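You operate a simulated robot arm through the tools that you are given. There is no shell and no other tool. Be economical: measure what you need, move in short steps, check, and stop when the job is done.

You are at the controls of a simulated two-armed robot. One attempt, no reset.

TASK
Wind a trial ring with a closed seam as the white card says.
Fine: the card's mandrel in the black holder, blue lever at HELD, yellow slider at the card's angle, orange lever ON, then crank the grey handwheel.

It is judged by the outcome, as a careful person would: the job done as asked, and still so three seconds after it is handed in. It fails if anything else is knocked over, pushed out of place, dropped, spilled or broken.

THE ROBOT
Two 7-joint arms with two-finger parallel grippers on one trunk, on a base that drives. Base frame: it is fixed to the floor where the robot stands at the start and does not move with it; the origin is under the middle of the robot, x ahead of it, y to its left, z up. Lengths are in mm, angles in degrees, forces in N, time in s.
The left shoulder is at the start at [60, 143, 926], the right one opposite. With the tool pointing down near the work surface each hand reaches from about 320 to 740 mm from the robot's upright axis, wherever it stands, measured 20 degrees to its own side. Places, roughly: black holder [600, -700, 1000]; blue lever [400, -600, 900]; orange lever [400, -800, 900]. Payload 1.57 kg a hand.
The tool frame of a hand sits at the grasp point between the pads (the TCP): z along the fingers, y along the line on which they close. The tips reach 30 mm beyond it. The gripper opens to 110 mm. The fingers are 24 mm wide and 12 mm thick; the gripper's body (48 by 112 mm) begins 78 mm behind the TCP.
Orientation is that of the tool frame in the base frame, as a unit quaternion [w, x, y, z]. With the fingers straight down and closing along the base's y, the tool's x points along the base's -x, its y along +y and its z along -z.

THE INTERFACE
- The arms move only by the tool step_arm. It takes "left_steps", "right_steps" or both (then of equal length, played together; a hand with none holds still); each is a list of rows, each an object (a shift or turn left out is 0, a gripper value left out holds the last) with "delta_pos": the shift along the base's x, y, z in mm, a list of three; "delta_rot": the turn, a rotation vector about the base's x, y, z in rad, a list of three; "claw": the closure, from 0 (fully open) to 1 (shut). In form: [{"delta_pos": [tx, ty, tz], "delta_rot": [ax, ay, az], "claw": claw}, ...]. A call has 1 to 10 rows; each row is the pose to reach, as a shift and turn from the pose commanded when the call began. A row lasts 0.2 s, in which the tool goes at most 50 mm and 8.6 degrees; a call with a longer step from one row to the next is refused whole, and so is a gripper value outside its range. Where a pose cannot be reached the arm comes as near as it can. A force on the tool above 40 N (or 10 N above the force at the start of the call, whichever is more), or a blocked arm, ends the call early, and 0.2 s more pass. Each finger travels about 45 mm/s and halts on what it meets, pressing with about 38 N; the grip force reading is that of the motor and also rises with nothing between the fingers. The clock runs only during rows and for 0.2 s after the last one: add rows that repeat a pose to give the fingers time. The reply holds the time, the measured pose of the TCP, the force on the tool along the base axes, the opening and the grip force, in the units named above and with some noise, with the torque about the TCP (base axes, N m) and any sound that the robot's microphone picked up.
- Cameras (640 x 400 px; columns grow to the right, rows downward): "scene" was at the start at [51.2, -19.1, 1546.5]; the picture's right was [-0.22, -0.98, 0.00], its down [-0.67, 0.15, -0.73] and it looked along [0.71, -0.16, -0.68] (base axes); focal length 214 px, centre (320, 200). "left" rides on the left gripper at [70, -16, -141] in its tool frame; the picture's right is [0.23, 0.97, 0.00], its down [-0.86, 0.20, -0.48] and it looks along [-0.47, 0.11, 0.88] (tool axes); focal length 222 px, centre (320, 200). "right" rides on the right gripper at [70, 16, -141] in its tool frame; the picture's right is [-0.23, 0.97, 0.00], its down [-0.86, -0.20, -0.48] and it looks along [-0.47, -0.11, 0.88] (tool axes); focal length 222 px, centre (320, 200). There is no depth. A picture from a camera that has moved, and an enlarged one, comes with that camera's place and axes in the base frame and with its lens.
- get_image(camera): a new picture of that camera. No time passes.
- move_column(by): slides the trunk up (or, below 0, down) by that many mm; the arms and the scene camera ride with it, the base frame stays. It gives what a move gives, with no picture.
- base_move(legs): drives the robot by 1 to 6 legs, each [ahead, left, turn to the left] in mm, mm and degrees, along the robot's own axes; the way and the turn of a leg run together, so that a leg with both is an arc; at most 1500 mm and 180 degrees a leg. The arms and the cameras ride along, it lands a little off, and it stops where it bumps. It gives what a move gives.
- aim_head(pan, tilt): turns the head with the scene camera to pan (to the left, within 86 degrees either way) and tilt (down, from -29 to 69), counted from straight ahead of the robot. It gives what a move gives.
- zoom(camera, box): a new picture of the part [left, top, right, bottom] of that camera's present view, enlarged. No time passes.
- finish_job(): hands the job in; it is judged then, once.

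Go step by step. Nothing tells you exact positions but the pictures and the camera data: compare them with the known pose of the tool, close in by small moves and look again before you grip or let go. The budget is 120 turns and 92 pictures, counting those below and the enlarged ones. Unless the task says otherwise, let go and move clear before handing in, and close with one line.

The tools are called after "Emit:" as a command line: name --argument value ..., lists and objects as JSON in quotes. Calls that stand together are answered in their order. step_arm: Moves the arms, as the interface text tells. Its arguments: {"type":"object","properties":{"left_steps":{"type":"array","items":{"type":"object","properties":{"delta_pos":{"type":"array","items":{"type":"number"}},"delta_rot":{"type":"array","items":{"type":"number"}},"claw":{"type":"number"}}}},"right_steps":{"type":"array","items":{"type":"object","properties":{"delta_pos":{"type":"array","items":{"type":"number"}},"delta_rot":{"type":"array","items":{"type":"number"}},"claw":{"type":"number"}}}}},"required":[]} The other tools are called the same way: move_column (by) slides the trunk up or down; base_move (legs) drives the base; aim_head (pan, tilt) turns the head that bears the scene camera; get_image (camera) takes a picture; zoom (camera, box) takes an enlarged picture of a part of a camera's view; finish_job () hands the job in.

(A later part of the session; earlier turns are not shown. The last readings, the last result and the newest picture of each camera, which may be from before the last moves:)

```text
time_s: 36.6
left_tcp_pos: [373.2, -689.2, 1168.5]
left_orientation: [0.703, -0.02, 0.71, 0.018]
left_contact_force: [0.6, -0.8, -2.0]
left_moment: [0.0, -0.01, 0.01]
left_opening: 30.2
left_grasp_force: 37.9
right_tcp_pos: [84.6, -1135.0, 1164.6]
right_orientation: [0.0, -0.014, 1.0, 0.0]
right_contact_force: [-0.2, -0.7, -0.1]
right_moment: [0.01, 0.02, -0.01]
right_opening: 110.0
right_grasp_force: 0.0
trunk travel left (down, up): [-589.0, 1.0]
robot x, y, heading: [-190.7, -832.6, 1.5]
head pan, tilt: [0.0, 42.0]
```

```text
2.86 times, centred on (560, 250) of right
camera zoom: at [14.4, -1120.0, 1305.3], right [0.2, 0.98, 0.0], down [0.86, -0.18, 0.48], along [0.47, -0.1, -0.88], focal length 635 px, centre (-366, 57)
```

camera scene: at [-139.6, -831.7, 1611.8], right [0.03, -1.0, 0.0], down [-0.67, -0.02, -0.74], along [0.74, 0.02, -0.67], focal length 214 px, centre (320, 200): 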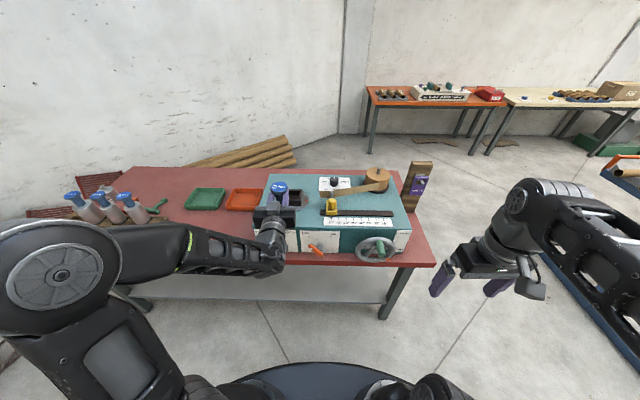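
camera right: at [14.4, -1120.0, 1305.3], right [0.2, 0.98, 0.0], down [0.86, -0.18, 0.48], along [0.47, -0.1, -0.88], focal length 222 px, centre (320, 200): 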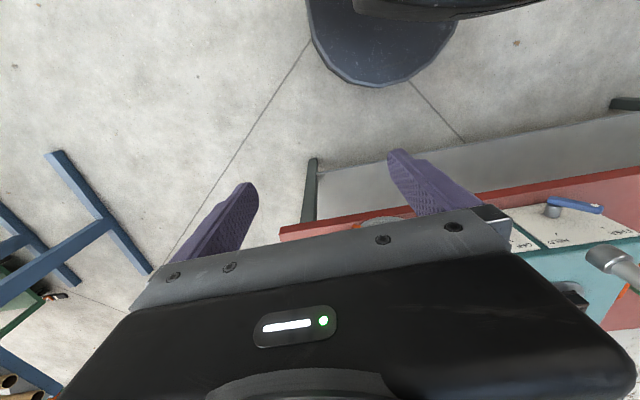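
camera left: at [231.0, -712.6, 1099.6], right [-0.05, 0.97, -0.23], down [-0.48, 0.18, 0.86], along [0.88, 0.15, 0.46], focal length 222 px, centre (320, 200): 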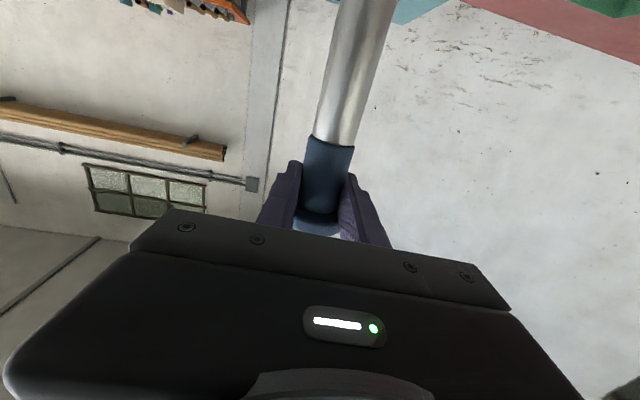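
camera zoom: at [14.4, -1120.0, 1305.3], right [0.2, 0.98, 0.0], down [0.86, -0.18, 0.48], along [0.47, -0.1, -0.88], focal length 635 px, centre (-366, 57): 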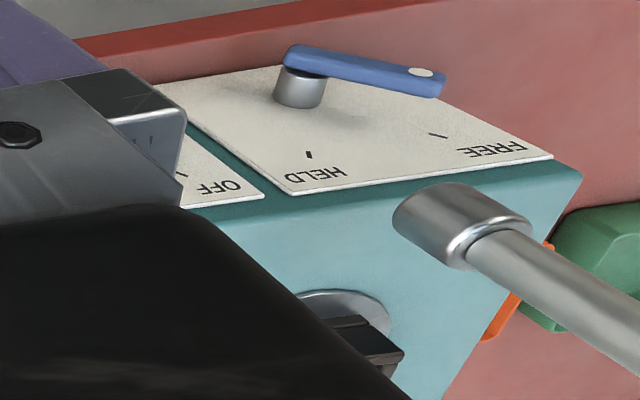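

The mandrel has a round foot (~165 mm below my grip), and the holder rim is at about [572, -704, 996]. I'll raise 40 mm, straighten the heading and drive most of the way forward.

Emit:
step_arm --left_steps '[{"delta_pos": [0, 0, 20]}, {"delta_pos": [0, 0, 40]}]'

Emit:
base_move --legs '[[0, 0, -1.5], [150, 0, 0]]'

Emit:
get_image --camera "scene"

Emit:
get_image --camera "right"

```text
time_s: 37.2
left_tcp_pos: [372.8, -687.1, 1210.7]
left_orientation: [0.703, -0.019, 0.71, 0.017]
left_contact_force: [0.5, -0.2, -2.6]
left_moment: [-0.04, 0.0, 0.02]
left_opening: 30.0
left_grasp_force: 37.7
right_tcp_pos: [83.6, -1134.7, 1164.2]
right_orientation: [0.0, -0.014, 1.0, 0.0]
right_contact_force: [0.1, -0.6, -0.9]
right_moment: [-0.03, 0.0, 0.01]
right_opening: 109.9
right_grasp_force: 0.1
trunk travel left (down, up): [-589.0, 1.0]
robot x, y, heading: [-194.6, -834.6, 1.2]
head pan, tilt: [0.0, 42.0]
```

```text
time_s: 38.9
left_tcp_pos: [525.2, -700.1, 1207.4]
left_orientation: [0.703, -0.01, 0.711, 0.009]
left_contact_force: [1.0, -0.4, -3.6]
left_moment: [-0.01, 0.02, -0.01]
left_opening: 30.0
left_grasp_force: 37.2
right_tcp_pos: [226.7, -1141.0, 1164.2]
right_orientation: [-0.001, -0.003, 1.0, 0.0]
right_contact_force: [0.6, 0.2, 0.4]
right_moment: [-0.01, 0.03, 0.0]
right_opening: 110.1
right_grasp_force: 0.1
trunk travel left (down, up): [-589.0, 1.0]
robot x, y, heading: [-49.3, -834.2, 0.3]
head pan, tilt: [0.0, 42.0]
```

```text
57 pictures are left
camera scene: at [10.0, -832.6, 1611.8], right [0.0, -1.0, 0.0], down [-0.67, 0.0, -0.74], along [0.74, 0.0, -0.67], focal length 214 px, centre (320, 200)
```

scene: 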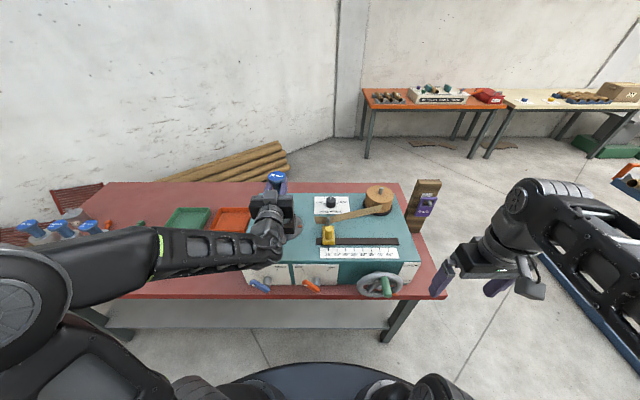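

```text
56 pictures are left
camera right: at [156.9, -1124.2, 1305.1], right [0.22, 0.97, 0.0], down [0.86, -0.2, 0.48], along [0.47, -0.11, -0.88], focal length 222 px, centre (320, 200)
```

right: 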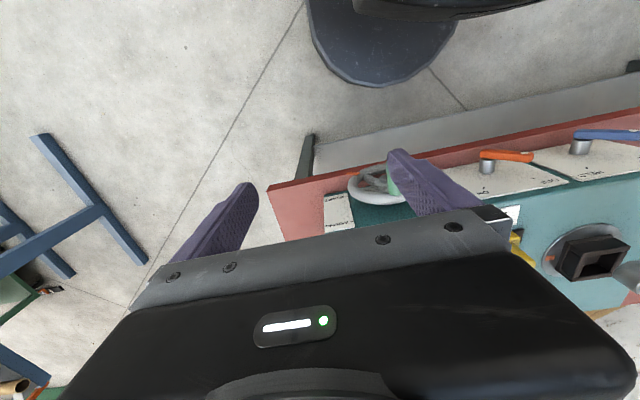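

Shift the right hand leftward so its camera watches the holder.

Emit:
step_arm --right_steps '[{"delta_pos": [0, 45, 0]}, {"delta_pos": [0, 90, 0]}, {"delta_pos": [0, 135, 0]}, {"delta_pos": [0, 170, 0]}]'

Emit:
get_image --camera "right"

Emit:
zoom --camera "scene" --box '[220, 160, 340, 235]'

```text
time_s: 39.9
left_tcp_pos: [524.3, -699.0, 1209.6]
left_orientation: [0.703, -0.011, 0.711, 0.009]
left_contact_force: [-0.3, 0.7, -2.8]
left_moment: [0.0, 0.03, -0.01]
left_opening: 30.2
left_grasp_force: 38.3
right_tcp_pos: [222.0, -972.5, 1165.3]
right_orientation: [-0.001, -0.002, 1.0, 0.0]
right_contact_force: [-0.1, 0.6, 0.3]
right_moment: [-0.05, -0.01, 0.01]
right_opening: 110.2
right_grasp_force: 0.0
right hand out of reach, approached as far as the arm can: row 2
trunk travel left (down, up): [-589.0, 1.0]
robot x, y, heading: [-44.1, -835.1, 0.2]
head pan, tilt: [0.0, 42.0]
```

```text
55 pictures are left
camera right: at [152.2, -956.0, 1305.5], right [0.22, 0.97, 0.0], down [0.86, -0.2, 0.48], along [0.47, -0.11, -0.88], focal length 222 px, centre (320, 200)
```

right: 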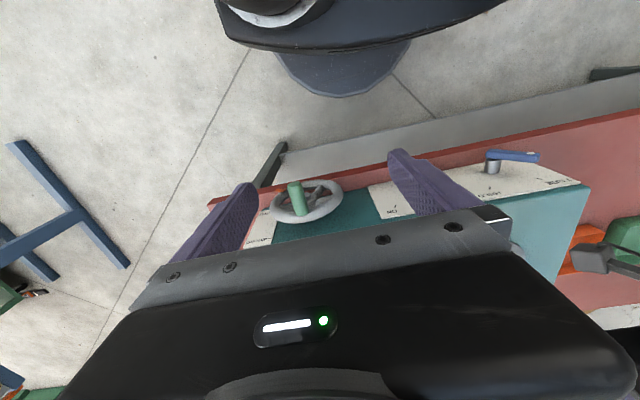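

```text
5.33 times, centred on (280, 198) of scene
camera zoom: at [8.4, -831.7, 1611.8], right [0.0, -1.0, 0.0], down [-0.67, 0.0, -0.74], along [0.74, 0.0, -0.67], focal length 1144 px, centre (533, 213)
```

zoom: 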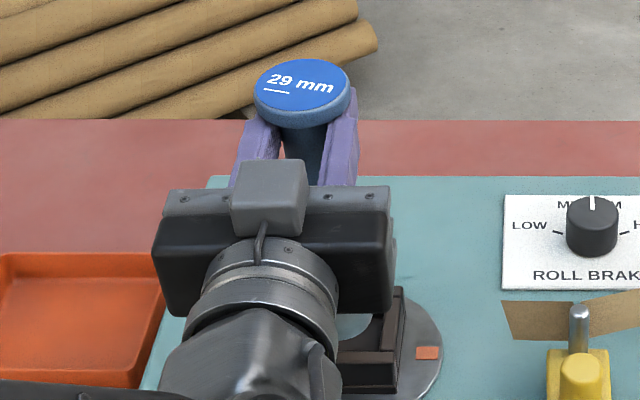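

That view is blocked by the hand. I'll go back right, forward and yaw it.

Emit:
step_arm --right_steps '[{"delta_pos": [10, -45, 0], "delta_rot": [0, 0, 0.13]}, {"delta_pos": [30, -85, 0], "delta_rot": [0, 0, 0.26]}, {"delta_pos": [50, -120, 0], "delta_rot": [0, 0, 0.39]}, {"delta_pos": [75, -150, 0], "delta_rot": [0, 0, 0.5]}, {"delta_pos": [110, -170, 0], "delta_rot": [0, 0, 0.6]}, {"delta_pos": [150, -180, 0], "delta_rot": [0, 0, 0.6]}]'

Emit:
get_image --camera "right"

```text
time_s: 41.3
left_tcp_pos: [524.2, -699.5, 1208.7]
left_orientation: [0.703, -0.01, 0.711, 0.009]
left_contact_force: [0.3, 0.5, -2.9]
left_moment: [0.0, 0.01, 0.01]
left_opening: 29.9
left_grasp_force: 38.3
right_tcp_pos: [375.6, -1151.6, 1163.4]
right_orientation: [0.0, -0.298, 0.955, -0.001]
right_contact_force: [0.5, -0.3, 0.1]
right_moment: [0.03, 0.03, -0.02]
right_opening: 109.9
right_grasp_force: 0.1
trunk travel left (down, up): [-589.0, 1.0]
robot x, y, heading: [-44.0, -832.0, 0.2]
head pan, tilt: [0.0, 42.0]
```

```text
53 pictures are left
camera right: at [310.5, -1177.3, 1304.7], right [-0.37, 0.93, 0.0], down [0.82, 0.32, 0.48], along [0.44, 0.18, -0.88], focal length 222 px, centre (320, 200)
```

right: 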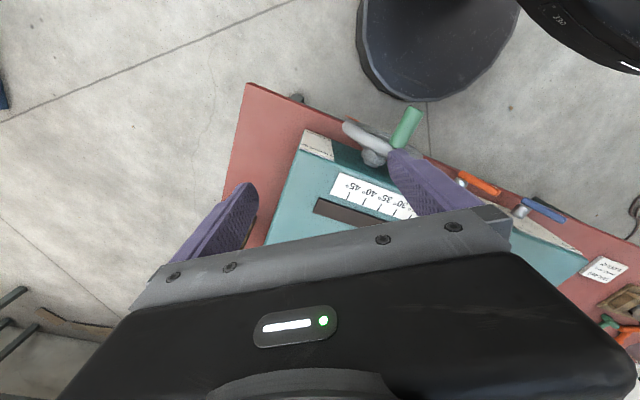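

Tilt the right hand so its camera looks toward the holder.

Emit:
step_arm --right_steps '[{"delta_pos": [-20, 0, 0], "delta_rot": [0.05, -0.13, 0]}, {"delta_pos": [-40, 0, 0], "delta_rot": [0.1, -0.26, 0]}, {"delta_pos": [-60, 0, 0], "delta_rot": [0.15, -0.38, 0]}, {"delta_pos": [-70, 0, 0], "delta_rot": [0.2, -0.5, 0]}, {"delta_pos": [-70, 0, 0], "delta_rot": [0.25, -0.62, 0]}]'

Emit:
get_image --camera "right"

```text
time_s: 42.5
left_tcp_pos: [523.2, -700.7, 1209.0]
left_orientation: [0.703, -0.011, 0.711, 0.009]
left_contact_force: [-0.7, 0.1, -2.6]
left_moment: [0.01, 0.04, -0.01]
left_opening: 29.8
left_grasp_force: 37.8
right_tcp_pos: [305.2, -1151.8, 1166.1]
right_orientation: [0.329, -0.282, 0.901, 0.027]
right_contact_force: [0.7, 0.9, 0.3]
right_moment: [0.02, 0.0, -0.03]
right_opening: 110.0
right_grasp_force: 0.0
trunk travel left (down, up): [-589.0, 1.0]
robot x, y, heading: [-43.7, -830.4, 0.2]
head pan, tilt: [0.0, 42.0]
```

```text
52 pictures are left
camera right: at [171.5, -1203.9, 1231.6], right [-0.37, 0.93, 0.0], down [0.36, 0.14, 0.92], along [0.86, 0.34, -0.39], focal length 222 px, centre (320, 200)
```

right: 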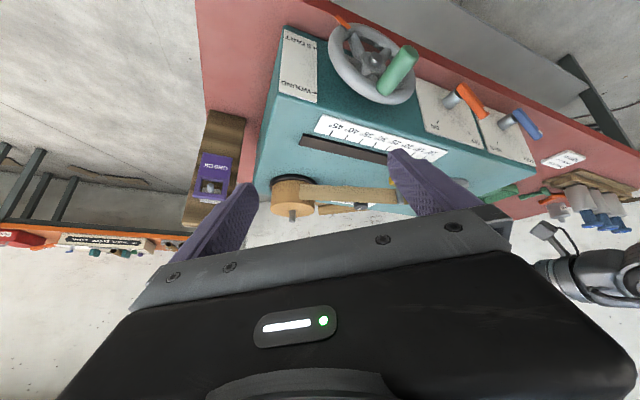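

Emit:
step_arm --right_steps '[{"delta_pos": [0, 0, 5], "delta_rot": [0, 0, -0.13]}, {"delta_pos": [0, 0, 10], "delta_rot": [0, 0, -0.26]}, {"delta_pos": [0, 0, 20], "delta_rot": [0, 0, -0.39]}, {"delta_pos": [0, 0, 30], "delta_rot": [0, 0, -0.42]}]'

Emit:
get_image --camera "right"

```text
time_s: 43.5
left_tcp_pos: [524.2, -699.9, 1209.8]
left_orientation: [0.703, -0.011, 0.711, 0.009]
left_contact_force: [0.3, 1.0, -2.5]
left_moment: [-0.01, 0.01, -0.01]
left_opening: 29.9
left_grasp_force: 38.2
right_tcp_pos: [305.1, -1150.4, 1195.0]
right_orientation: [0.325, -0.087, 0.941, -0.042]
right_contact_force: [0.2, -0.3, 0.2]
right_moment: [-0.01, -0.03, 0.01]
right_opening: 110.1
right_grasp_force: 0.1
trunk travel left (down, up): [-589.0, 1.0]
robot x, y, heading: [-46.0, -831.9, 0.2]
head pan, tilt: [0.0, 42.0]
```

```text
51 pictures are left
camera right: at [161.6, -1144.6, 1260.4], right [0.04, 1.0, 0.0], down [0.39, -0.02, 0.92], along [0.92, -0.04, -0.39], focal length 222 px, centre (320, 200)
```

right: 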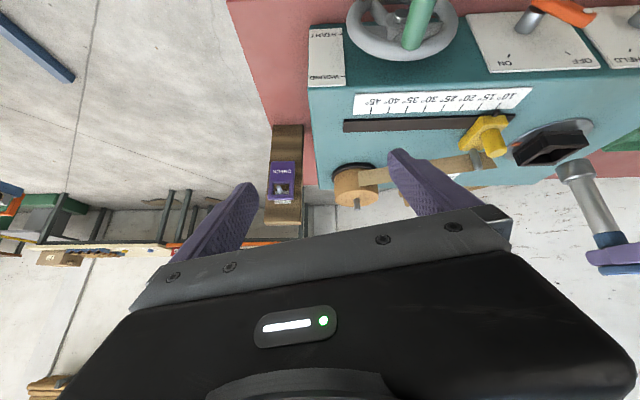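

Excellent view of holder and mandrel. Zoom for measuring.

Emit:
zoom --camera "right" --box '[480, 90, 640, 290]'

```text
2.00 times, centred on (560, 190) of right
camera zoom: at [161.6, -1144.6, 1260.4], right [0.04, 1.0, 0.0], down [0.39, -0.02, 0.92], along [0.92, -0.04, -0.39], focal length 444 px, centre (-160, 220)
```

zoom: 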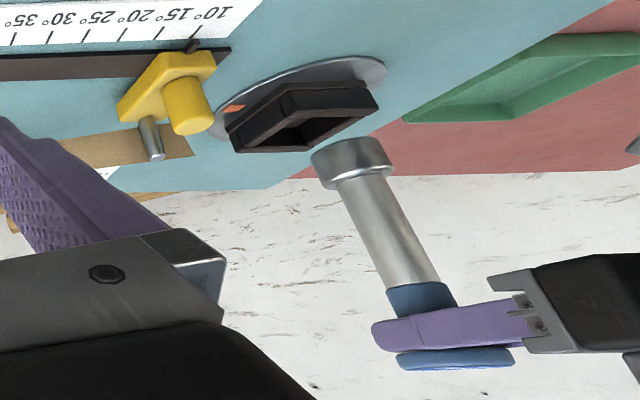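

Emit:
zoom --camera "right" --box '[500, 105, 620, 180]'

```text
5.33 times, centred on (560, 142) of right
camera zoom: at [161.6, -1144.6, 1260.4], right [0.04, 1.0, 0.0], down [0.39, -0.02, 0.92], along [0.92, -0.04, -0.39], focal length 1185 px, centre (-960, 507)
```

zoom: 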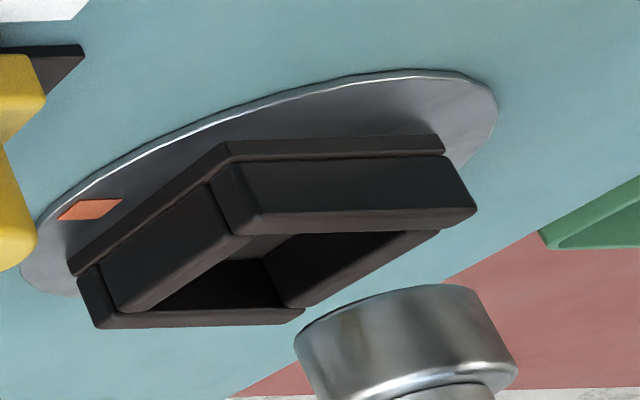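

Triangulating two views puts the holder's rim centre at about [554, -698, 1006]; the mandrel foot is at [527, -700, 1046]. I'll shift the left hand +27 in x, +1 in y and look from both cameras.

Emit:
step_arm --left_steps '[{"delta_pos": [14, 1, -5]}, {"delta_pos": [28, 2, -15]}, {"delta_pos": [28, 2, -25]}]'

Emit:
zoom --camera "right" --box '[500, 105, 620, 180]'

Emit:
aim_head --pan 10 --tilt 42

Emit:
zoom --camera "scene" --box '[260, 150, 400, 250]'

```text
time_s: 44.3
left_tcp_pos: [549.4, -697.2, 1185.5]
left_orientation: [0.703, -0.011, 0.711, 0.009]
left_contact_force: [0.0, 0.1, -1.6]
left_moment: [-0.02, 0.01, 0.02]
left_opening: 29.8
left_grasp_force: 38.2
right_tcp_pos: [305.6, -1150.3, 1194.6]
right_orientation: [0.325, -0.088, 0.941, -0.041]
right_contact_force: [-0.6, -0.5, 0.9]
right_moment: [0.0, 0.05, 0.01]
right_opening: 110.1
right_grasp_force: 0.1
trunk travel left (down, up): [-589.0, 1.0]
robot x, y, heading: [-44.9, -827.7, 0.5]
head pan, tilt: [0.0, 42.0]
```

```text
5.33 times, centred on (560, 142) of right
camera zoom: at [161.7, -1144.6, 1260.3], right [0.04, 1.0, 0.0], down [0.39, -0.02, 0.92], along [0.92, -0.04, -0.39], focal length 1185 px, centre (-960, 507)
```

zoom: 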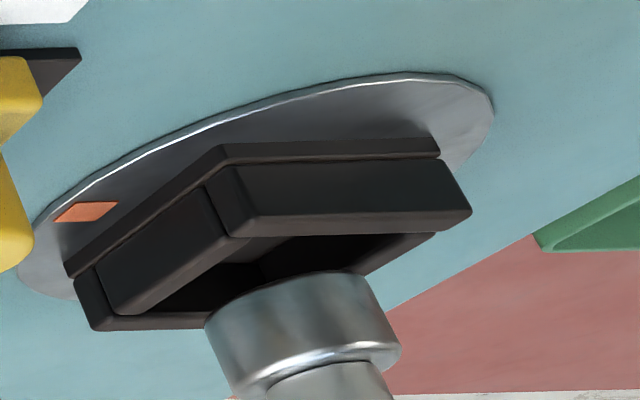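

```text
time_s: 45.0
left_tcp_pos: [549.5, -697.9, 1185.7]
left_orientation: [0.703, -0.012, 0.711, 0.01]
left_contact_force: [-0.6, 0.5, -2.2]
left_moment: [0.0, 0.04, 0.01]
left_opening: 30.0
left_grasp_force: 38.3
right_tcp_pos: [305.4, -1151.7, 1195.2]
right_orientation: [0.325, -0.087, 0.941, -0.042]
right_contact_force: [-0.9, 0.0, 0.0]
right_moment: [0.02, 0.0, 0.03]
right_opening: 110.0
right_grasp_force: 0.0
trunk travel left (down, up): [-589.0, 1.0]
robot x, y, heading: [-45.7, -830.8, 0.1]
head pan, tilt: [10.0, 42.0]
```

```text
4.00 times, centred on (330, 200) of scene
camera zoom: at [6.7, -818.2, 1611.8], right [0.18, -0.98, 0.0], down [-0.66, -0.12, -0.74], along [0.73, 0.13, -0.67], focal length 858 px, centre (280, 200)
```

zoom: 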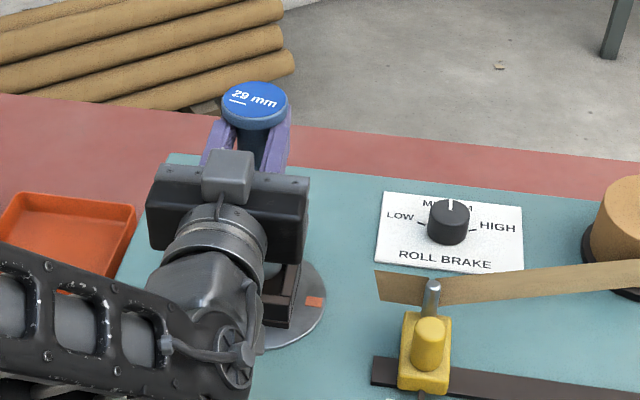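

By direct image comparison the foot, lowered to rim level, lands on the opening's centre. Lower 18 mm and look.

Emit:
step_arm --left_steps '[{"delta_pos": [0, 0, -6]}, {"delta_pos": [0, 0, -12]}, {"delta_pos": [0, 0, -17]}]'

Emit:
zoom --camera "right" --box '[500, 105, 620, 180]'

```text
time_s: 45.8
left_tcp_pos: [551.1, -698.1, 1168.5]
left_orientation: [0.703, -0.012, 0.711, 0.01]
left_contact_force: [0.2, -1.0, -2.6]
left_moment: [0.01, 0.04, -0.01]
left_opening: 29.8
left_grasp_force: 37.6
right_tcp_pos: [305.0, -1149.5, 1194.3]
right_orientation: [0.325, -0.087, 0.941, -0.043]
right_contact_force: [0.3, 0.1, -0.5]
right_moment: [-0.01, -0.01, 0.01]
right_opening: 110.0
right_grasp_force: 0.0
trunk travel left (down, up): [-589.0, 1.0]
robot x, y, heading: [-43.5, -831.0, 0.2]
head pan, tilt: [10.0, 42.0]
```

```text
5.33 times, centred on (560, 142) of right
camera zoom: at [161.8, -1144.6, 1260.3], right [0.04, 1.0, 0.0], down [0.39, -0.02, 0.92], along [0.92, -0.04, -0.39], focal length 1185 px, centre (-960, 507)
```

zoom: 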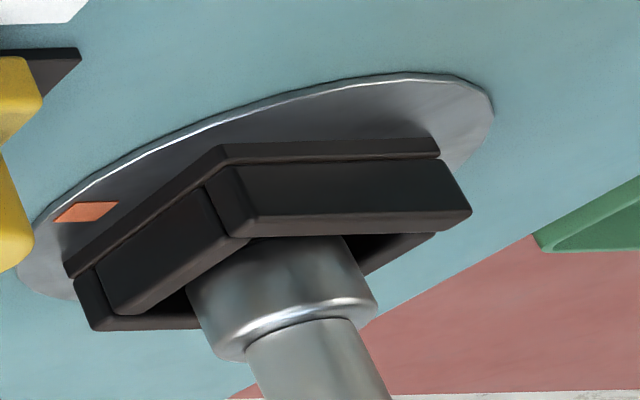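

The foot has entered the opening. Continue down in small steps until it seats.

Emit:
step_arm --left_steps '[{"delta_pos": [0, 0, -4]}, {"delta_pos": [0, 0, -8]}, {"delta_pos": [0, 0, -12]}, {"delta_pos": [0, 0, -16]}, {"delta_pos": [0, 0, -20]}]'

Emit:
zoom --camera "right" --box '[480, 100, 640, 200]'

```text
time_s: 47.0
left_tcp_pos: [549.3, -698.2, 1148.3]
left_orientation: [0.705, -0.01, 0.709, 0.009]
left_contact_force: [-0.5, -0.1, 3.3]
left_moment: [0.16, -0.02, 0.03]
left_opening: 29.7
left_grasp_force: 38.1
right_tcp_pos: [304.5, -1150.7, 1195.2]
right_orientation: [0.325, -0.087, 0.941, -0.042]
right_contact_force: [0.9, -0.2, -0.4]
right_moment: [0.01, 0.01, 0.02]
right_opening: 110.0
right_grasp_force: 0.0
trunk travel left (down, up): [-589.0, 1.0]
robot x, y, heading: [-45.3, -830.0, 0.5]
head pan, tilt: [10.0, 42.0]
```

```text
4.00 times, centred on (560, 150) of right
camera zoom: at [161.2, -1144.7, 1260.5], right [0.04, 1.0, 0.0], down [0.39, -0.02, 0.92], along [0.92, -0.04, -0.39], focal length 888 px, centre (-640, 400)
```

zoom: 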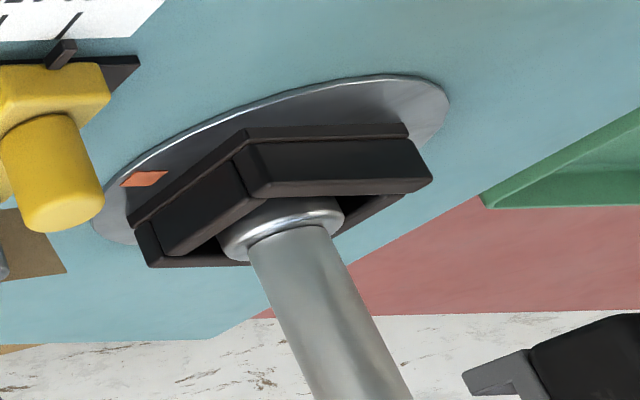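

Contact force has appeared. Press 3 mm further to confirm it is seated on the floor.

Emit:
step_arm --left_steps '[{"delta_pos": [0, 0, -2]}, {"delta_pos": [0, 0, -4]}]'

Emit:
get_image --camera "left"

```text
time_s: 47.6
left_tcp_pos: [550.7, -697.4, 1149.2]
left_orientation: [0.707, -0.011, 0.707, 0.008]
left_contact_force: [-3.1, -0.6, 21.7]
left_moment: [0.04, 0.59, 0.06]
left_opening: 30.0
left_grasp_force: 37.7
right_tcp_pos: [303.2, -1151.5, 1196.1]
right_orientation: [0.327, -0.087, 0.94, -0.041]
right_contact_force: [0.3, 0.2, 0.1]
right_moment: [-0.01, -0.03, -0.01]
right_opening: 110.4
right_grasp_force: 0.2
trunk travel left (down, up): [-589.0, 1.0]
robot x, y, heading: [-44.1, -831.3, 0.0]
head pan, tilt: [10.0, 42.0]
```

```text
44 pictures are left
camera left: at [407.3, -719.2, 1078.3], right [-0.03, 0.97, -0.23], down [-0.48, 0.19, 0.85], along [0.87, 0.14, 0.47], focal length 222 px, centre (320, 200)
```

left: 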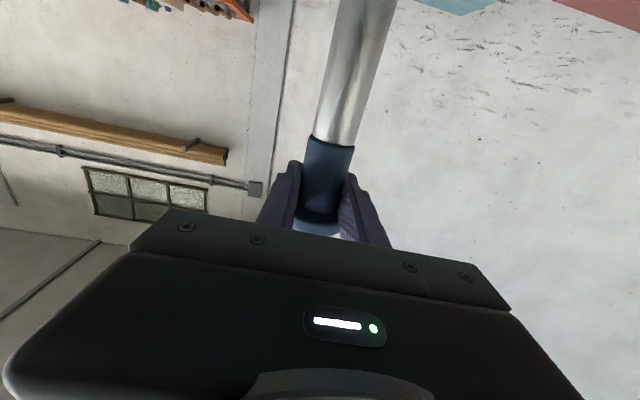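

Seated firmly. Relax, open the left hand, and withdraw straight back.

Emit:
step_arm --left_steps '[{"delta_pos": [0, 0, 4]}, {"delta_pos": [0, 0, 4], "claw": 0.6}, {"delta_pos": [0, 0, 4], "claw": 0.45}, {"delta_pos": [0, 0, 4], "claw": 0.35}, {"delta_pos": [0, 0, 4], "claw": 0.35}]'

Emit:
base_move --legs '[[-170, 0, 0]]'

Emit:
get_image --camera "scene"

Emit:
get_image --camera "left"

```text
time_s: 48.8
left_tcp_pos: [551.2, -697.9, 1147.0]
left_orientation: [0.703, -0.011, 0.711, 0.009]
left_contact_force: [-0.2, 0.3, 0.3]
left_moment: [-0.03, -0.05, 0.01]
left_opening: 71.3
left_grasp_force: 0.1
right_tcp_pos: [304.3, -1151.5, 1195.2]
right_orientation: [0.325, -0.087, 0.941, -0.042]
right_contact_force: [0.0, -0.1, -0.1]
right_moment: [-0.02, -0.03, -0.03]
right_opening: 110.0
right_grasp_force: 0.0
trunk travel left (down, up): [-589.0, 1.0]
robot x, y, heading: [-46.9, -829.4, 0.6]
head pan, tilt: [10.0, 42.0]
```

```text
time_s: 50.3
left_tcp_pos: [382.3, -698.2, 1148.3]
left_orientation: [0.705, -0.01, 0.709, 0.009]
left_contact_force: [-0.3, 0.0, -0.6]
left_moment: [0.01, 0.03, 0.0]
left_opening: 71.5
left_grasp_force: 0.1
right_tcp_pos: [135.1, -1151.8, 1195.6]
right_orientation: [0.327, -0.086, 0.94, -0.043]
right_contact_force: [-0.9, 0.1, 0.7]
right_moment: [-0.02, -0.01, 0.0]
right_opening: 110.1
right_grasp_force: 0.2
trunk travel left (down, up): [-589.0, 1.0]
robot x, y, heading: [-211.9, -832.6, 0.4]
head pan, tilt: [10.0, 42.0]
```

```text
43 pictures are left
camera scene: at [-162.5, -818.8, 1611.9], right [0.18, -0.98, 0.0], down [-0.66, -0.12, -0.74], along [0.73, 0.13, -0.67], focal length 214 px, centre (320, 200)
```

scene: 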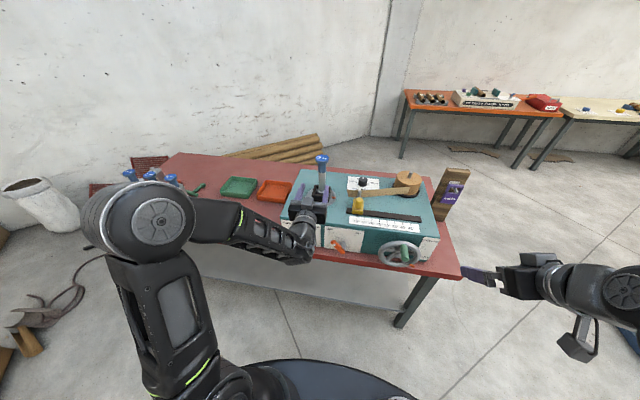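

```text
42 pictures are left
camera left: at [239.9, -720.0, 1079.4], right [-0.03, 0.97, -0.23], down [-0.48, 0.19, 0.86], along [0.88, 0.13, 0.46], focal length 222 px, centre (320, 200)
```

left: 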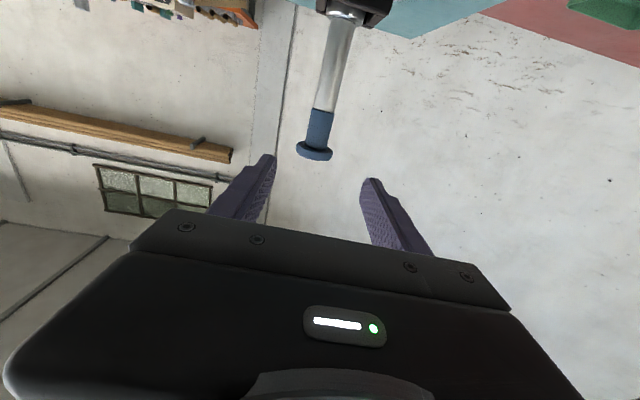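

The mandrel stands upright in the holder. Next: turn the left hand back to fingers-down while pulled away, ready for the blue lever.

Emit:
step_arm --left_steps '[{"delta_pos": [0, 10, 0], "delta_rot": [0, 0.14, 0], "claw": 0.6}, {"delta_pos": [-15, 20, 0], "delta_rot": [0, 0.28, 0], "claw": 0.8}, {"delta_pos": [-30, 30, 0], "delta_rot": [0, 0.42, 0], "claw": 1.0}, {"delta_pos": [-45, 45, 0], "delta_rot": [0, 0.56, 0]}, {"delta_pos": [-60, 60, 0], "delta_rot": [0, 0.7, 0]}, {"delta_pos": [-75, 80, 0], "delta_rot": [0, 0.84, 0]}, {"delta_pos": [-90, 100, 0], "delta_rot": [0, 0.98, 0]}, {"delta_pos": [-105, 120, 0], "delta_rot": [0, 1.12, 0]}, {"delta_pos": [-120, 130, 0], "delta_rot": [0, 1.26, 0]}, {"delta_pos": [-130, 140, 0], "delta_rot": [0, 1.4, 0]}]' --right_steps '[{"delta_pos": [0, 20, 0]}, {"delta_pos": [0, 40, 0]}, {"delta_pos": [0, 60, 0]}, {"delta_pos": [0, 80, 0]}, {"delta_pos": [0, 100, 0]}, {"delta_pos": [0, 100, 0]}, {"delta_pos": [0, 100, 0]}, {"delta_pos": [0, 100, 0]}, {"delta_pos": [0, 100, 0]}, {"delta_pos": [0, 100, 0]}]'

Emit:
get_image --camera "right"

Emit:
aim_head --pan 0 --tilt 42

Emit:
zoom --camera "scene" --box '[240, 160, 440, 285]'

```text
time_s: 52.5
left_tcp_pos: [255.8, -558.9, 1149.0]
left_orientation: [0.079, -0.003, 0.997, 0.014]
left_contact_force: [0.5, -0.5, 1.0]
left_moment: [0.0, -0.01, 0.01]
left_opening: 0.0
left_grasp_force: 21.4
right_tcp_pos: [136.9, -1053.7, 1194.4]
right_orientation: [0.325, -0.087, 0.941, -0.042]
right_contact_force: [0.1, -0.2, 0.1]
right_moment: [-0.01, 0.03, 0.0]
right_opening: 110.1
right_grasp_force: 0.1
trunk travel left (down, up): [-589.0, 1.0]
robot x, y, heading: [-214.0, -832.7, 0.2]
head pan, tilt: [10.0, 42.0]
```

```text
41 pictures are left
camera right: at [-6.4, -1046.5, 1260.6], right [0.04, 1.0, 0.0], down [0.39, -0.02, 0.92], along [0.92, -0.04, -0.39], focal length 222 px, centre (320, 200)
```

right: 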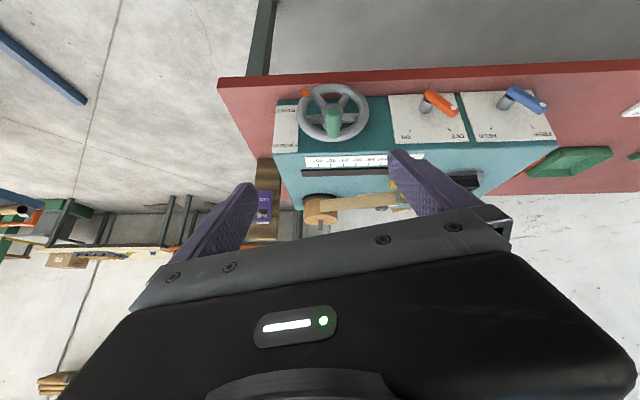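

```text
time_s: 53.2
left_tcp_pos: [254.3, -560.0, 1149.3]
left_orientation: [0.081, -0.002, 0.997, 0.013]
left_contact_force: [0.1, 0.0, -0.6]
left_moment: [0.0, -0.01, 0.01]
left_opening: 0.0
left_grasp_force: 21.1
right_tcp_pos: [136.0, -1053.4, 1195.6]
right_orientation: [0.325, -0.087, 0.941, -0.042]
right_contact_force: [0.0, -0.9, -0.3]
right_moment: [-0.01, 0.01, 0.0]
right_opening: 109.9
right_grasp_force: 0.1
trunk travel left (down, up): [-589.0, 1.0]
robot x, y, heading: [-211.4, -829.9, 0.0]
head pan, tilt: [0.0, 42.0]
```

```text
3.20 times, centred on (340, 222) of scene
camera zoom: at [-159.4, -833.2, 1611.9], right [0.0, -1.0, 0.0], down [-0.67, 0.0, -0.74], along [0.74, 0.0, -0.67], focal length 686 px, centre (256, 128)
```

zoom: 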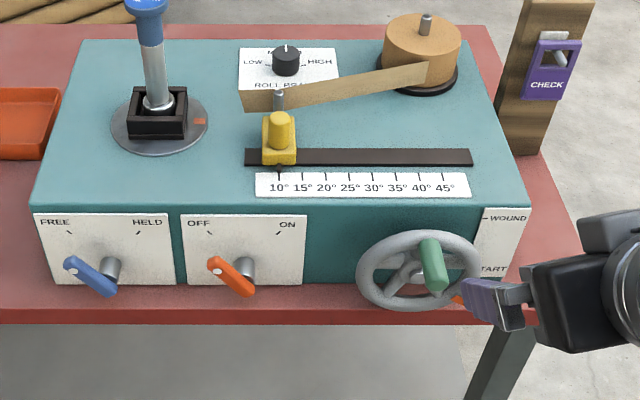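

Emit:
zoom --camera "right" --box '[270, 70, 590, 210]'

Emit:
zoom --camera "scene" --box '[240, 215, 340, 275]'

```text
2.00 times, centred on (430, 140) of right
camera zoom: at [-7.1, -1046.6, 1260.7], right [0.04, 1.0, 0.0], down [0.39, -0.02, 0.92], along [0.92, -0.04, -0.39], focal length 444 px, centre (100, 320)
```

zoom: 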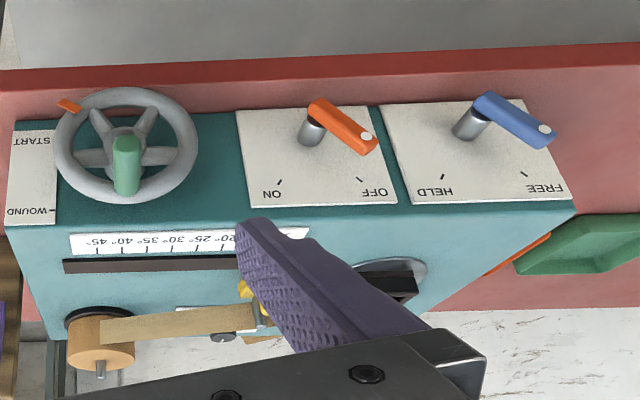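

```text
6.40 times, centred on (290, 245) of scene
camera zoom: at [-159.4, -833.2, 1611.9], right [0.0, -1.0, 0.0], down [-0.67, 0.0, -0.74], along [0.74, 0.0, -0.67], focal length 1373 px, centre (512, -88)
```

zoom: 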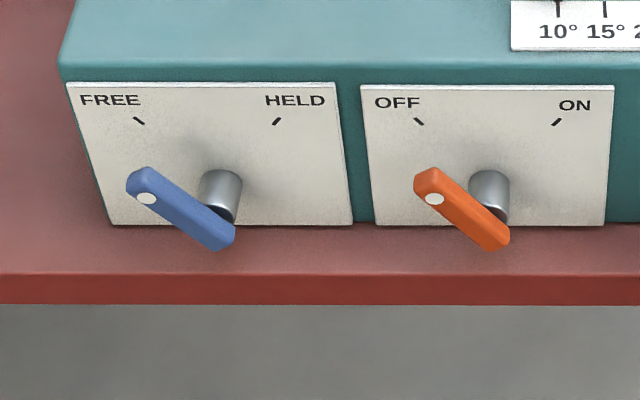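

Blue lever: pivot ≈ [~, -642, 873], dot end ≈ [352, -607, 906], ticks at ±45°. I'll bring the closed left fingers straight down on the FREE side of the blue lever.

Emit:
step_arm --left_steps '[{"delta_pos": [30, 0, -20], "delta_rot": [0, 0.13, 0]}, {"delta_pos": [65, 0, -50], "delta_rot": [0, 0.16, 0]}, {"delta_pos": [98, 0, -85], "delta_rot": [0, 0.16, 0]}, {"delta_pos": [98, 0, -130], "delta_rot": [0, 0.16, 0]}, {"delta_pos": [98, 0, -175], "delta_rot": [0, 0.16, 0]}, {"delta_pos": [98, 0, -200], "delta_rot": [0, 0.16, 0]}, {"delta_pos": [98, 0, -226], "delta_rot": [0, 0.16, 0]}]'

Emit:
zoom --camera "scene" --box '[240, 195, 360, 275]'

Emit:
zoom --camera "right" --box '[380, 70, 580, 195]'

```text
time_s: 54.8
left_tcp_pos: [350.4, -559.4, 922.6]
left_orientation: [0.0, 0.0, 1.0, 0.013]
left_contact_force: [0.1, -0.8, 0.2]
left_moment: [0.01, 0.03, -0.01]
left_opening: 0.0
left_grasp_force: 20.9
right_tcp_pos: [136.7, -1053.6, 1195.5]
right_orientation: [0.325, -0.086, 0.941, -0.042]
right_contact_force: [-0.5, 0.6, 0.4]
right_moment: [0.0, 0.03, -0.02]
right_opening: 110.0
right_grasp_force: 0.1
trunk travel left (down, up): [-589.0, 1.0]
robot x, y, heading: [-214.7, -829.9, 0.3]
head pan, tilt: [0.0, 42.0]
```

```text
5.00 times, centred on (300, 235) of scene
camera zoom: at [-158.7, -833.1, 1611.9], right [0.0, -1.0, 0.0], down [-0.67, 0.0, -0.74], along [0.74, 0.0, -0.67], focal length 1072 px, centre (420, 25)
```

zoom: 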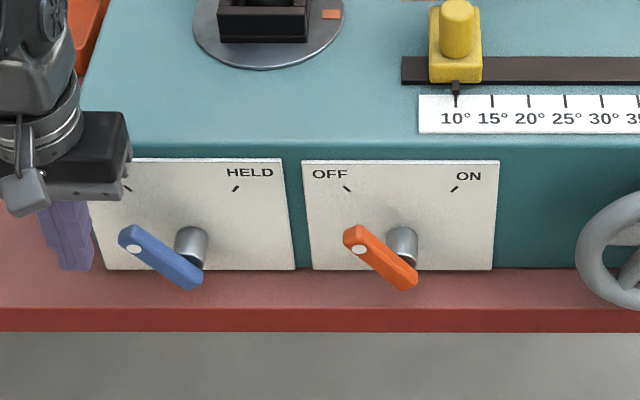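

```text
3.20 times, centred on (480, 132) of right
camera zoom: at [-6.5, -1046.5, 1260.6], right [0.04, 1.0, 0.0], down [0.39, -0.02, 0.92], along [0.92, -0.04, -0.39], focal length 711 px, centre (-192, 416)
```

zoom: 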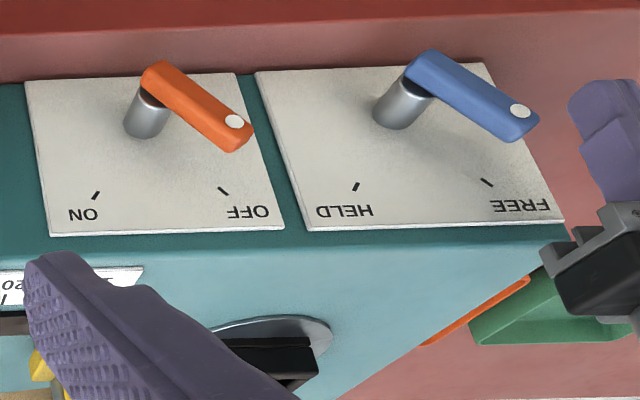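

Fingers are beside the blue lever's end at the right depth. Sweep toward -y.

Emit:
step_arm --left_steps '[{"delta_pos": [0, -15, 0]}, {"delta_pos": [0, -30, 0]}, {"delta_pos": [0, -42, 0]}, {"delta_pos": [0, -52, 0]}, {"delta_pos": [0, -62, 0]}, {"delta_pos": [0, -72, 0]}, {"delta_pos": [0, -82, 0]}, {"delta_pos": [0, -92, 0]}]'

Emit:
zoom --camera "right" --box '[380, 70, 580, 195]'

```text
time_s: 56.6
left_tcp_pos: [351.1, -639.7, 922.1]
left_orientation: [0.0, -0.006, 1.0, 0.017]
left_contact_force: [1.4, 37.2, 8.8]
left_moment: [1.05, -0.14, 0.26]
left_opening: 0.0
left_grasp_force: 20.9
right_tcp_pos: [136.5, -1048.1, 1196.6]
right_orientation: [0.326, -0.088, 0.94, -0.044]
right_contact_force: [0.2, -0.3, 0.5]
right_moment: [0.0, 0.0, 0.03]
right_opening: 110.3
right_grasp_force: 0.2
trunk travel left (down, up): [-589.0, 1.0]
robot x, y, heading: [-211.4, -833.8, 0.0]
head pan, tilt: [0.0, 42.0]
```

```text
3.20 times, centred on (480, 132) of right
camera zoom: at [-6.9, -1041.7, 1261.6], right [0.04, 1.0, 0.0], down [0.39, -0.02, 0.92], along [0.92, -0.04, -0.39], focal length 711 px, centre (-192, 416)
```

zoom: 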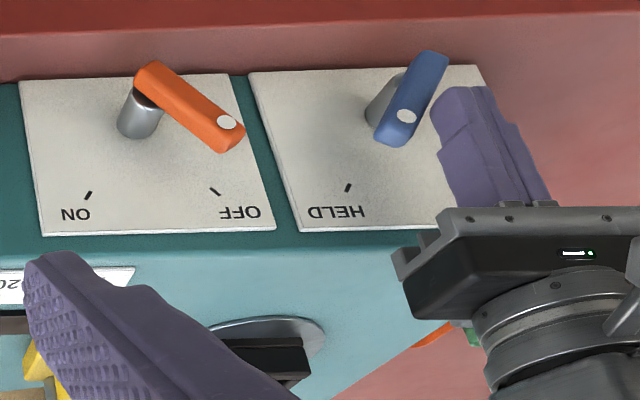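

The blue lever now points at HELD and is against its stop. Back off and up, then view from the scene camera.

Emit:
step_arm --left_steps '[{"delta_pos": [0, 20, 0]}, {"delta_pos": [0, 50, 10]}, {"delta_pos": [0, 60, 50]}, {"delta_pos": [0, 60, 95]}, {"delta_pos": [-30, 60, 130]}, {"delta_pos": [-60, 60, 150]}]'

Emit:
zoom --camera "scene" --box '[240, 160, 400, 260]'

```text
time_s: 58.0
left_tcp_pos: [289.9, -591.3, 1072.3]
left_orientation: [0.001, -0.002, 1.0, 0.013]
left_contact_force: [0.5, 0.8, -0.9]
left_moment: [0.01, 0.02, -0.02]
left_opening: 0.0
left_grasp_force: 21.6
right_tcp_pos: [134.9, -1053.4, 1194.7]
right_orientation: [0.326, -0.086, 0.941, -0.043]
right_contact_force: [-0.6, 0.2, -0.5]
right_moment: [0.0, -0.02, 0.02]
right_opening: 110.3
right_grasp_force: 0.2
trunk travel left (down, up): [-589.0, 1.0]
robot x, y, heading: [-215.8, -829.5, -0.0]
head pan, tilt: [0.0, 42.0]
```

```text
4.00 times, centred on (320, 210) of scene
camera zoom: at [-160.4, -832.9, 1611.9], right [0.0, -1.0, 0.0], down [-0.67, 0.0, -0.74], along [0.74, 0.0, -0.67], focal length 858 px, centre (320, 160)
```

zoom: 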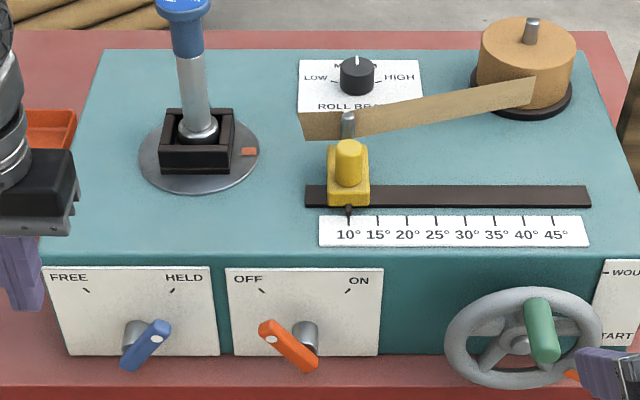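

HELD confirmed. Now prepare the right hand: fingers down, then base forward ~120 mm so the slider knob (≈[487, -861, 1040]) is in reach.

Emit:
step_arm --right_steps '[{"delta_rot": [0.0143, 0.11, -0.0295]}, {"delta_rot": [0.0287, 0.221, -0.059]}, {"delta_rot": [0.043, 0.3315, -0.0885]}, {"delta_rot": [0.057, 0.442, -0.118]}, {"delta_rot": [0.072, 0.5525, -0.1475], "delta_pos": [40, 30, -10]}, {"delta_rot": [0.086, 0.663, -0.177], "delta_pos": [80, 60, -20]}, {"delta_rot": [0.086, 0.663, -0.177], "delta_pos": [115, 90, -35], "claw": 0.2}]' --left_steps '[{"delta_pos": [-20, 10, 0]}, {"delta_pos": [-40, 20, 0]}, {"delta_pos": [-60, 30, 0]}, {"delta_pos": [-80, 40, 0]}, {"delta_pos": [-80, 50, 0]}, {"delta_pos": [-80, 50, 0]}, {"delta_pos": [-80, 50, 0]}]'

Emit:
base_move --legs '[[120, 0, 0]]'

Emit:
get_image --camera "right"

```text
refused: row 5 steps farther than a row can; nothing moved
```

```text
time_s: 59.2
left_tcp_pos: [411.9, -587.3, 1071.5]
left_orientation: [0.0, -0.003, 1.0, 0.013]
left_contact_force: [0.2, -1.4, -0.2]
left_moment: [-0.01, 0.01, -0.02]
left_opening: 0.3
left_grasp_force: 20.8
right_tcp_pos: [260.1, -1049.9, 1194.2]
right_orientation: [0.325, -0.088, 0.941, -0.042]
right_contact_force: [0.9, -0.2, -0.6]
right_moment: [-0.02, 0.05, -0.01]
right_opening: 110.2
right_grasp_force: 0.1
trunk travel left (down, up): [-589.0, 1.0]
robot x, y, heading: [-90.0, -830.8, 0.9]
head pan, tilt: [0.0, 42.0]
```

```text
33 pictures are left
camera right: at [116.0, -1045.2, 1260.4], right [0.04, 1.0, 0.0], down [0.39, -0.02, 0.92], along [0.92, -0.04, -0.39], focal length 222 px, centre (320, 200)
```

right: 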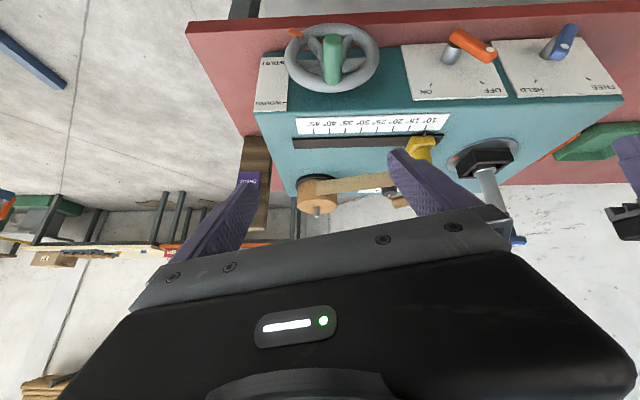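

The arm move was refused (step too long) but the base moved; safe. Redo the hand rotation with smaller steps.

Emit:
step_arm --right_steps '[{"delta_rot": [0.0143, 0.11, -0.0295]}, {"delta_rot": [0.0287, 0.221, -0.059]}, {"delta_rot": [0.043, 0.3315, -0.0885]}, {"delta_rot": [0.057, 0.442, -0.118]}, {"delta_rot": [0.072, 0.5525, -0.1475], "delta_pos": [20, 20, -10]}, {"delta_rot": [0.086, 0.663, -0.177], "delta_pos": [45, 45, -20]}, {"delta_rot": [0.086, 0.663, -0.177], "delta_pos": [75, 75, -30]}, {"delta_rot": [0.086, 0.663, -0.177], "delta_pos": [100, 105, -40], "claw": 0.3}, {"delta_rot": [0.086, 0.663, -0.177], "delta_pos": [130, 135, -55], "claw": 0.3}]' --left_steps '[{"delta_pos": [-20, 10, 0]}, {"delta_pos": [-40, 20, 0]}, {"delta_pos": [-60, 30, 0]}, {"delta_pos": [-80, 40, 0]}, {"delta_pos": [-80, 50, 0]}, {"delta_pos": [-80, 50, 0]}, {"delta_pos": [-80, 50, 0]}, {"delta_pos": [-80, 50, 0]}, {"delta_pos": [-80, 50, 0]}]'

Emit:
get_image --camera "right"

```text
time_s: 61.2
left_tcp_pos: [331.1, -538.2, 1070.2]
left_orientation: [0.0, -0.003, 1.0, 0.013]
left_contact_force: [0.4, -0.6, 0.2]
left_moment: [0.04, 0.02, -0.02]
left_opening: 0.0
left_grasp_force: 21.4
right_tcp_pos: [392.8, -915.0, 1137.9]
right_orientation: [0.0, -0.001, 1.0, -0.001]
right_contact_force: [-0.2, -0.7, 0.9]
right_moment: [-0.02, 0.04, -0.02]
right_opening: 77.0
right_grasp_force: 0.0
trunk travel left (down, up): [-589.0, 1.0]
robot x, y, heading: [-88.5, -832.0, 0.3]
head pan, tilt: [0.0, 42.0]
```

```text
32 pictures are left
camera right: at [323.2, -897.4, 1279.5], right [0.23, 0.97, 0.0], down [0.86, -0.2, 0.48], along [0.47, -0.11, -0.88], focal length 222 px, centre (320, 200)
```

right: 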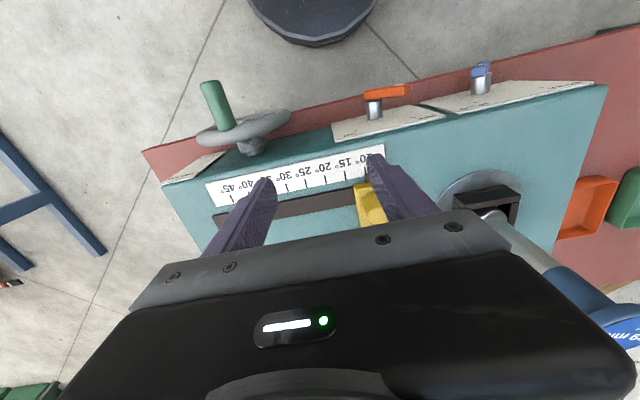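

Positions agree. Move above the slider knob and lower so the open fingers straddle it.

Emit:
step_arm --right_steps '[{"delta_pos": [30, 18, 0]}, {"delta_pos": [65, 36, 0]}, {"delta_pos": [92, 53, 0]}, {"delta_pos": [92, 53, -35]}, {"delta_pos": [92, 53, -70]}, {"delta_pos": [92, 53, -85]}]'

Emit:
zoom --camera "scene" --box '[260, 140, 420, 260]'

```text
time_s: 62.6
left_tcp_pos: [330.4, -538.0, 1069.9]
left_orientation: [0.001, -0.004, 1.0, 0.014]
left_contact_force: [0.1, 0.5, 0.0]
left_moment: [-0.02, -0.02, 0.0]
left_opening: 0.0
left_grasp_force: 21.3
right_tcp_pos: [478.8, -861.4, 1052.3]
right_orientation: [0.0, -0.001, 1.0, 0.0]
right_contact_force: [0.0, -0.2, -0.4]
right_moment: [0.01, 0.03, -0.01]
right_opening: 77.2
right_grasp_force: 0.1
right hand out of reach, approached as far as the arm can: row 3
trunk travel left (down, up): [-589.0, 1.0]
robot x, y, heading: [-95.1, -828.7, 0.3]
head pan, tilt: [0.0, 42.0]
```

```text
3.33 times, centred on (340, 200) of scene
camera zoom: at [-38.0, -831.3, 1611.8], right [0.01, -1.0, 0.0], down [-0.67, -0.01, -0.74], along [0.74, 0.0, -0.67], focal length 715 px, centre (253, 200)
```

zoom: 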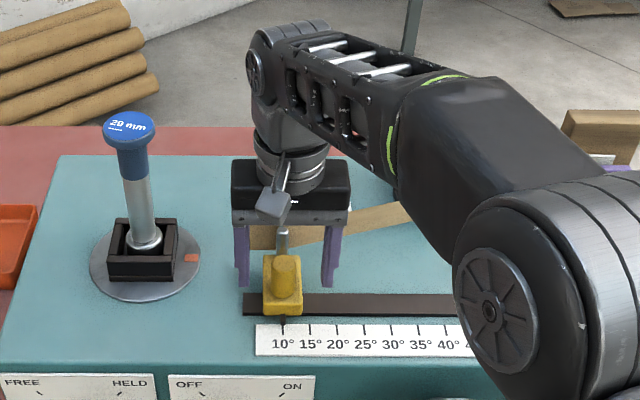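

Centred in y; adjust x by +8 and lower to z 1036, then close on the knob.

Emit:
step_arm --right_steps '[{"delta_pos": [4, 0, -8]}, {"delta_pos": [8, 0, -15]}, {"delta_pos": [8, 0, -15], "claw": 0.45}, {"delta_pos": [8, 0, -15], "claw": 0.6}, {"delta_pos": [8, 0, -15], "claw": 0.75}, {"delta_pos": [8, 0, -15], "claw": 0.9}, {"delta_pos": [8, 0, -15], "claw": 0.9}]'

Emit:
zoom --camera "scene" --box '[260, 140, 420, 260]'

```text
time_s: 64.2
left_tcp_pos: [331.7, -537.4, 1070.2]
left_orientation: [0.001, -0.004, 1.0, 0.013]
left_contact_force: [-0.8, -0.5, 0.7]
left_moment: [-0.01, 0.0, 0.02]
left_opening: 0.0
left_grasp_force: 21.3
right_tcp_pos: [487.7, -863.0, 1037.5]
right_orientation: [0.001, -0.002, 1.0, 0.002]
right_contact_force: [0.9, 4.7, -1.0]
right_moment: [-0.32, -0.24, 0.17]
right_opening: 27.8
right_grasp_force: 28.0
trunk travel left (down, up): [-589.0, 1.0]
robot x, y, heading: [-91.8, -832.4, 0.5]
head pan, tilt: [0.0, 42.0]
```

```text
3.33 times, centred on (340, 200) of scene
camera zoom: at [-38.6, -831.6, 1611.8], right [0.01, -1.0, 0.0], down [-0.67, 0.0, -0.74], along [0.74, 0.0, -0.67], focal length 715 px, centre (253, 200)
```

zoom: 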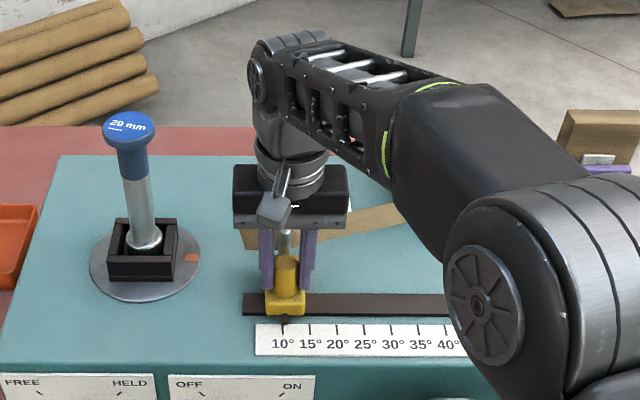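

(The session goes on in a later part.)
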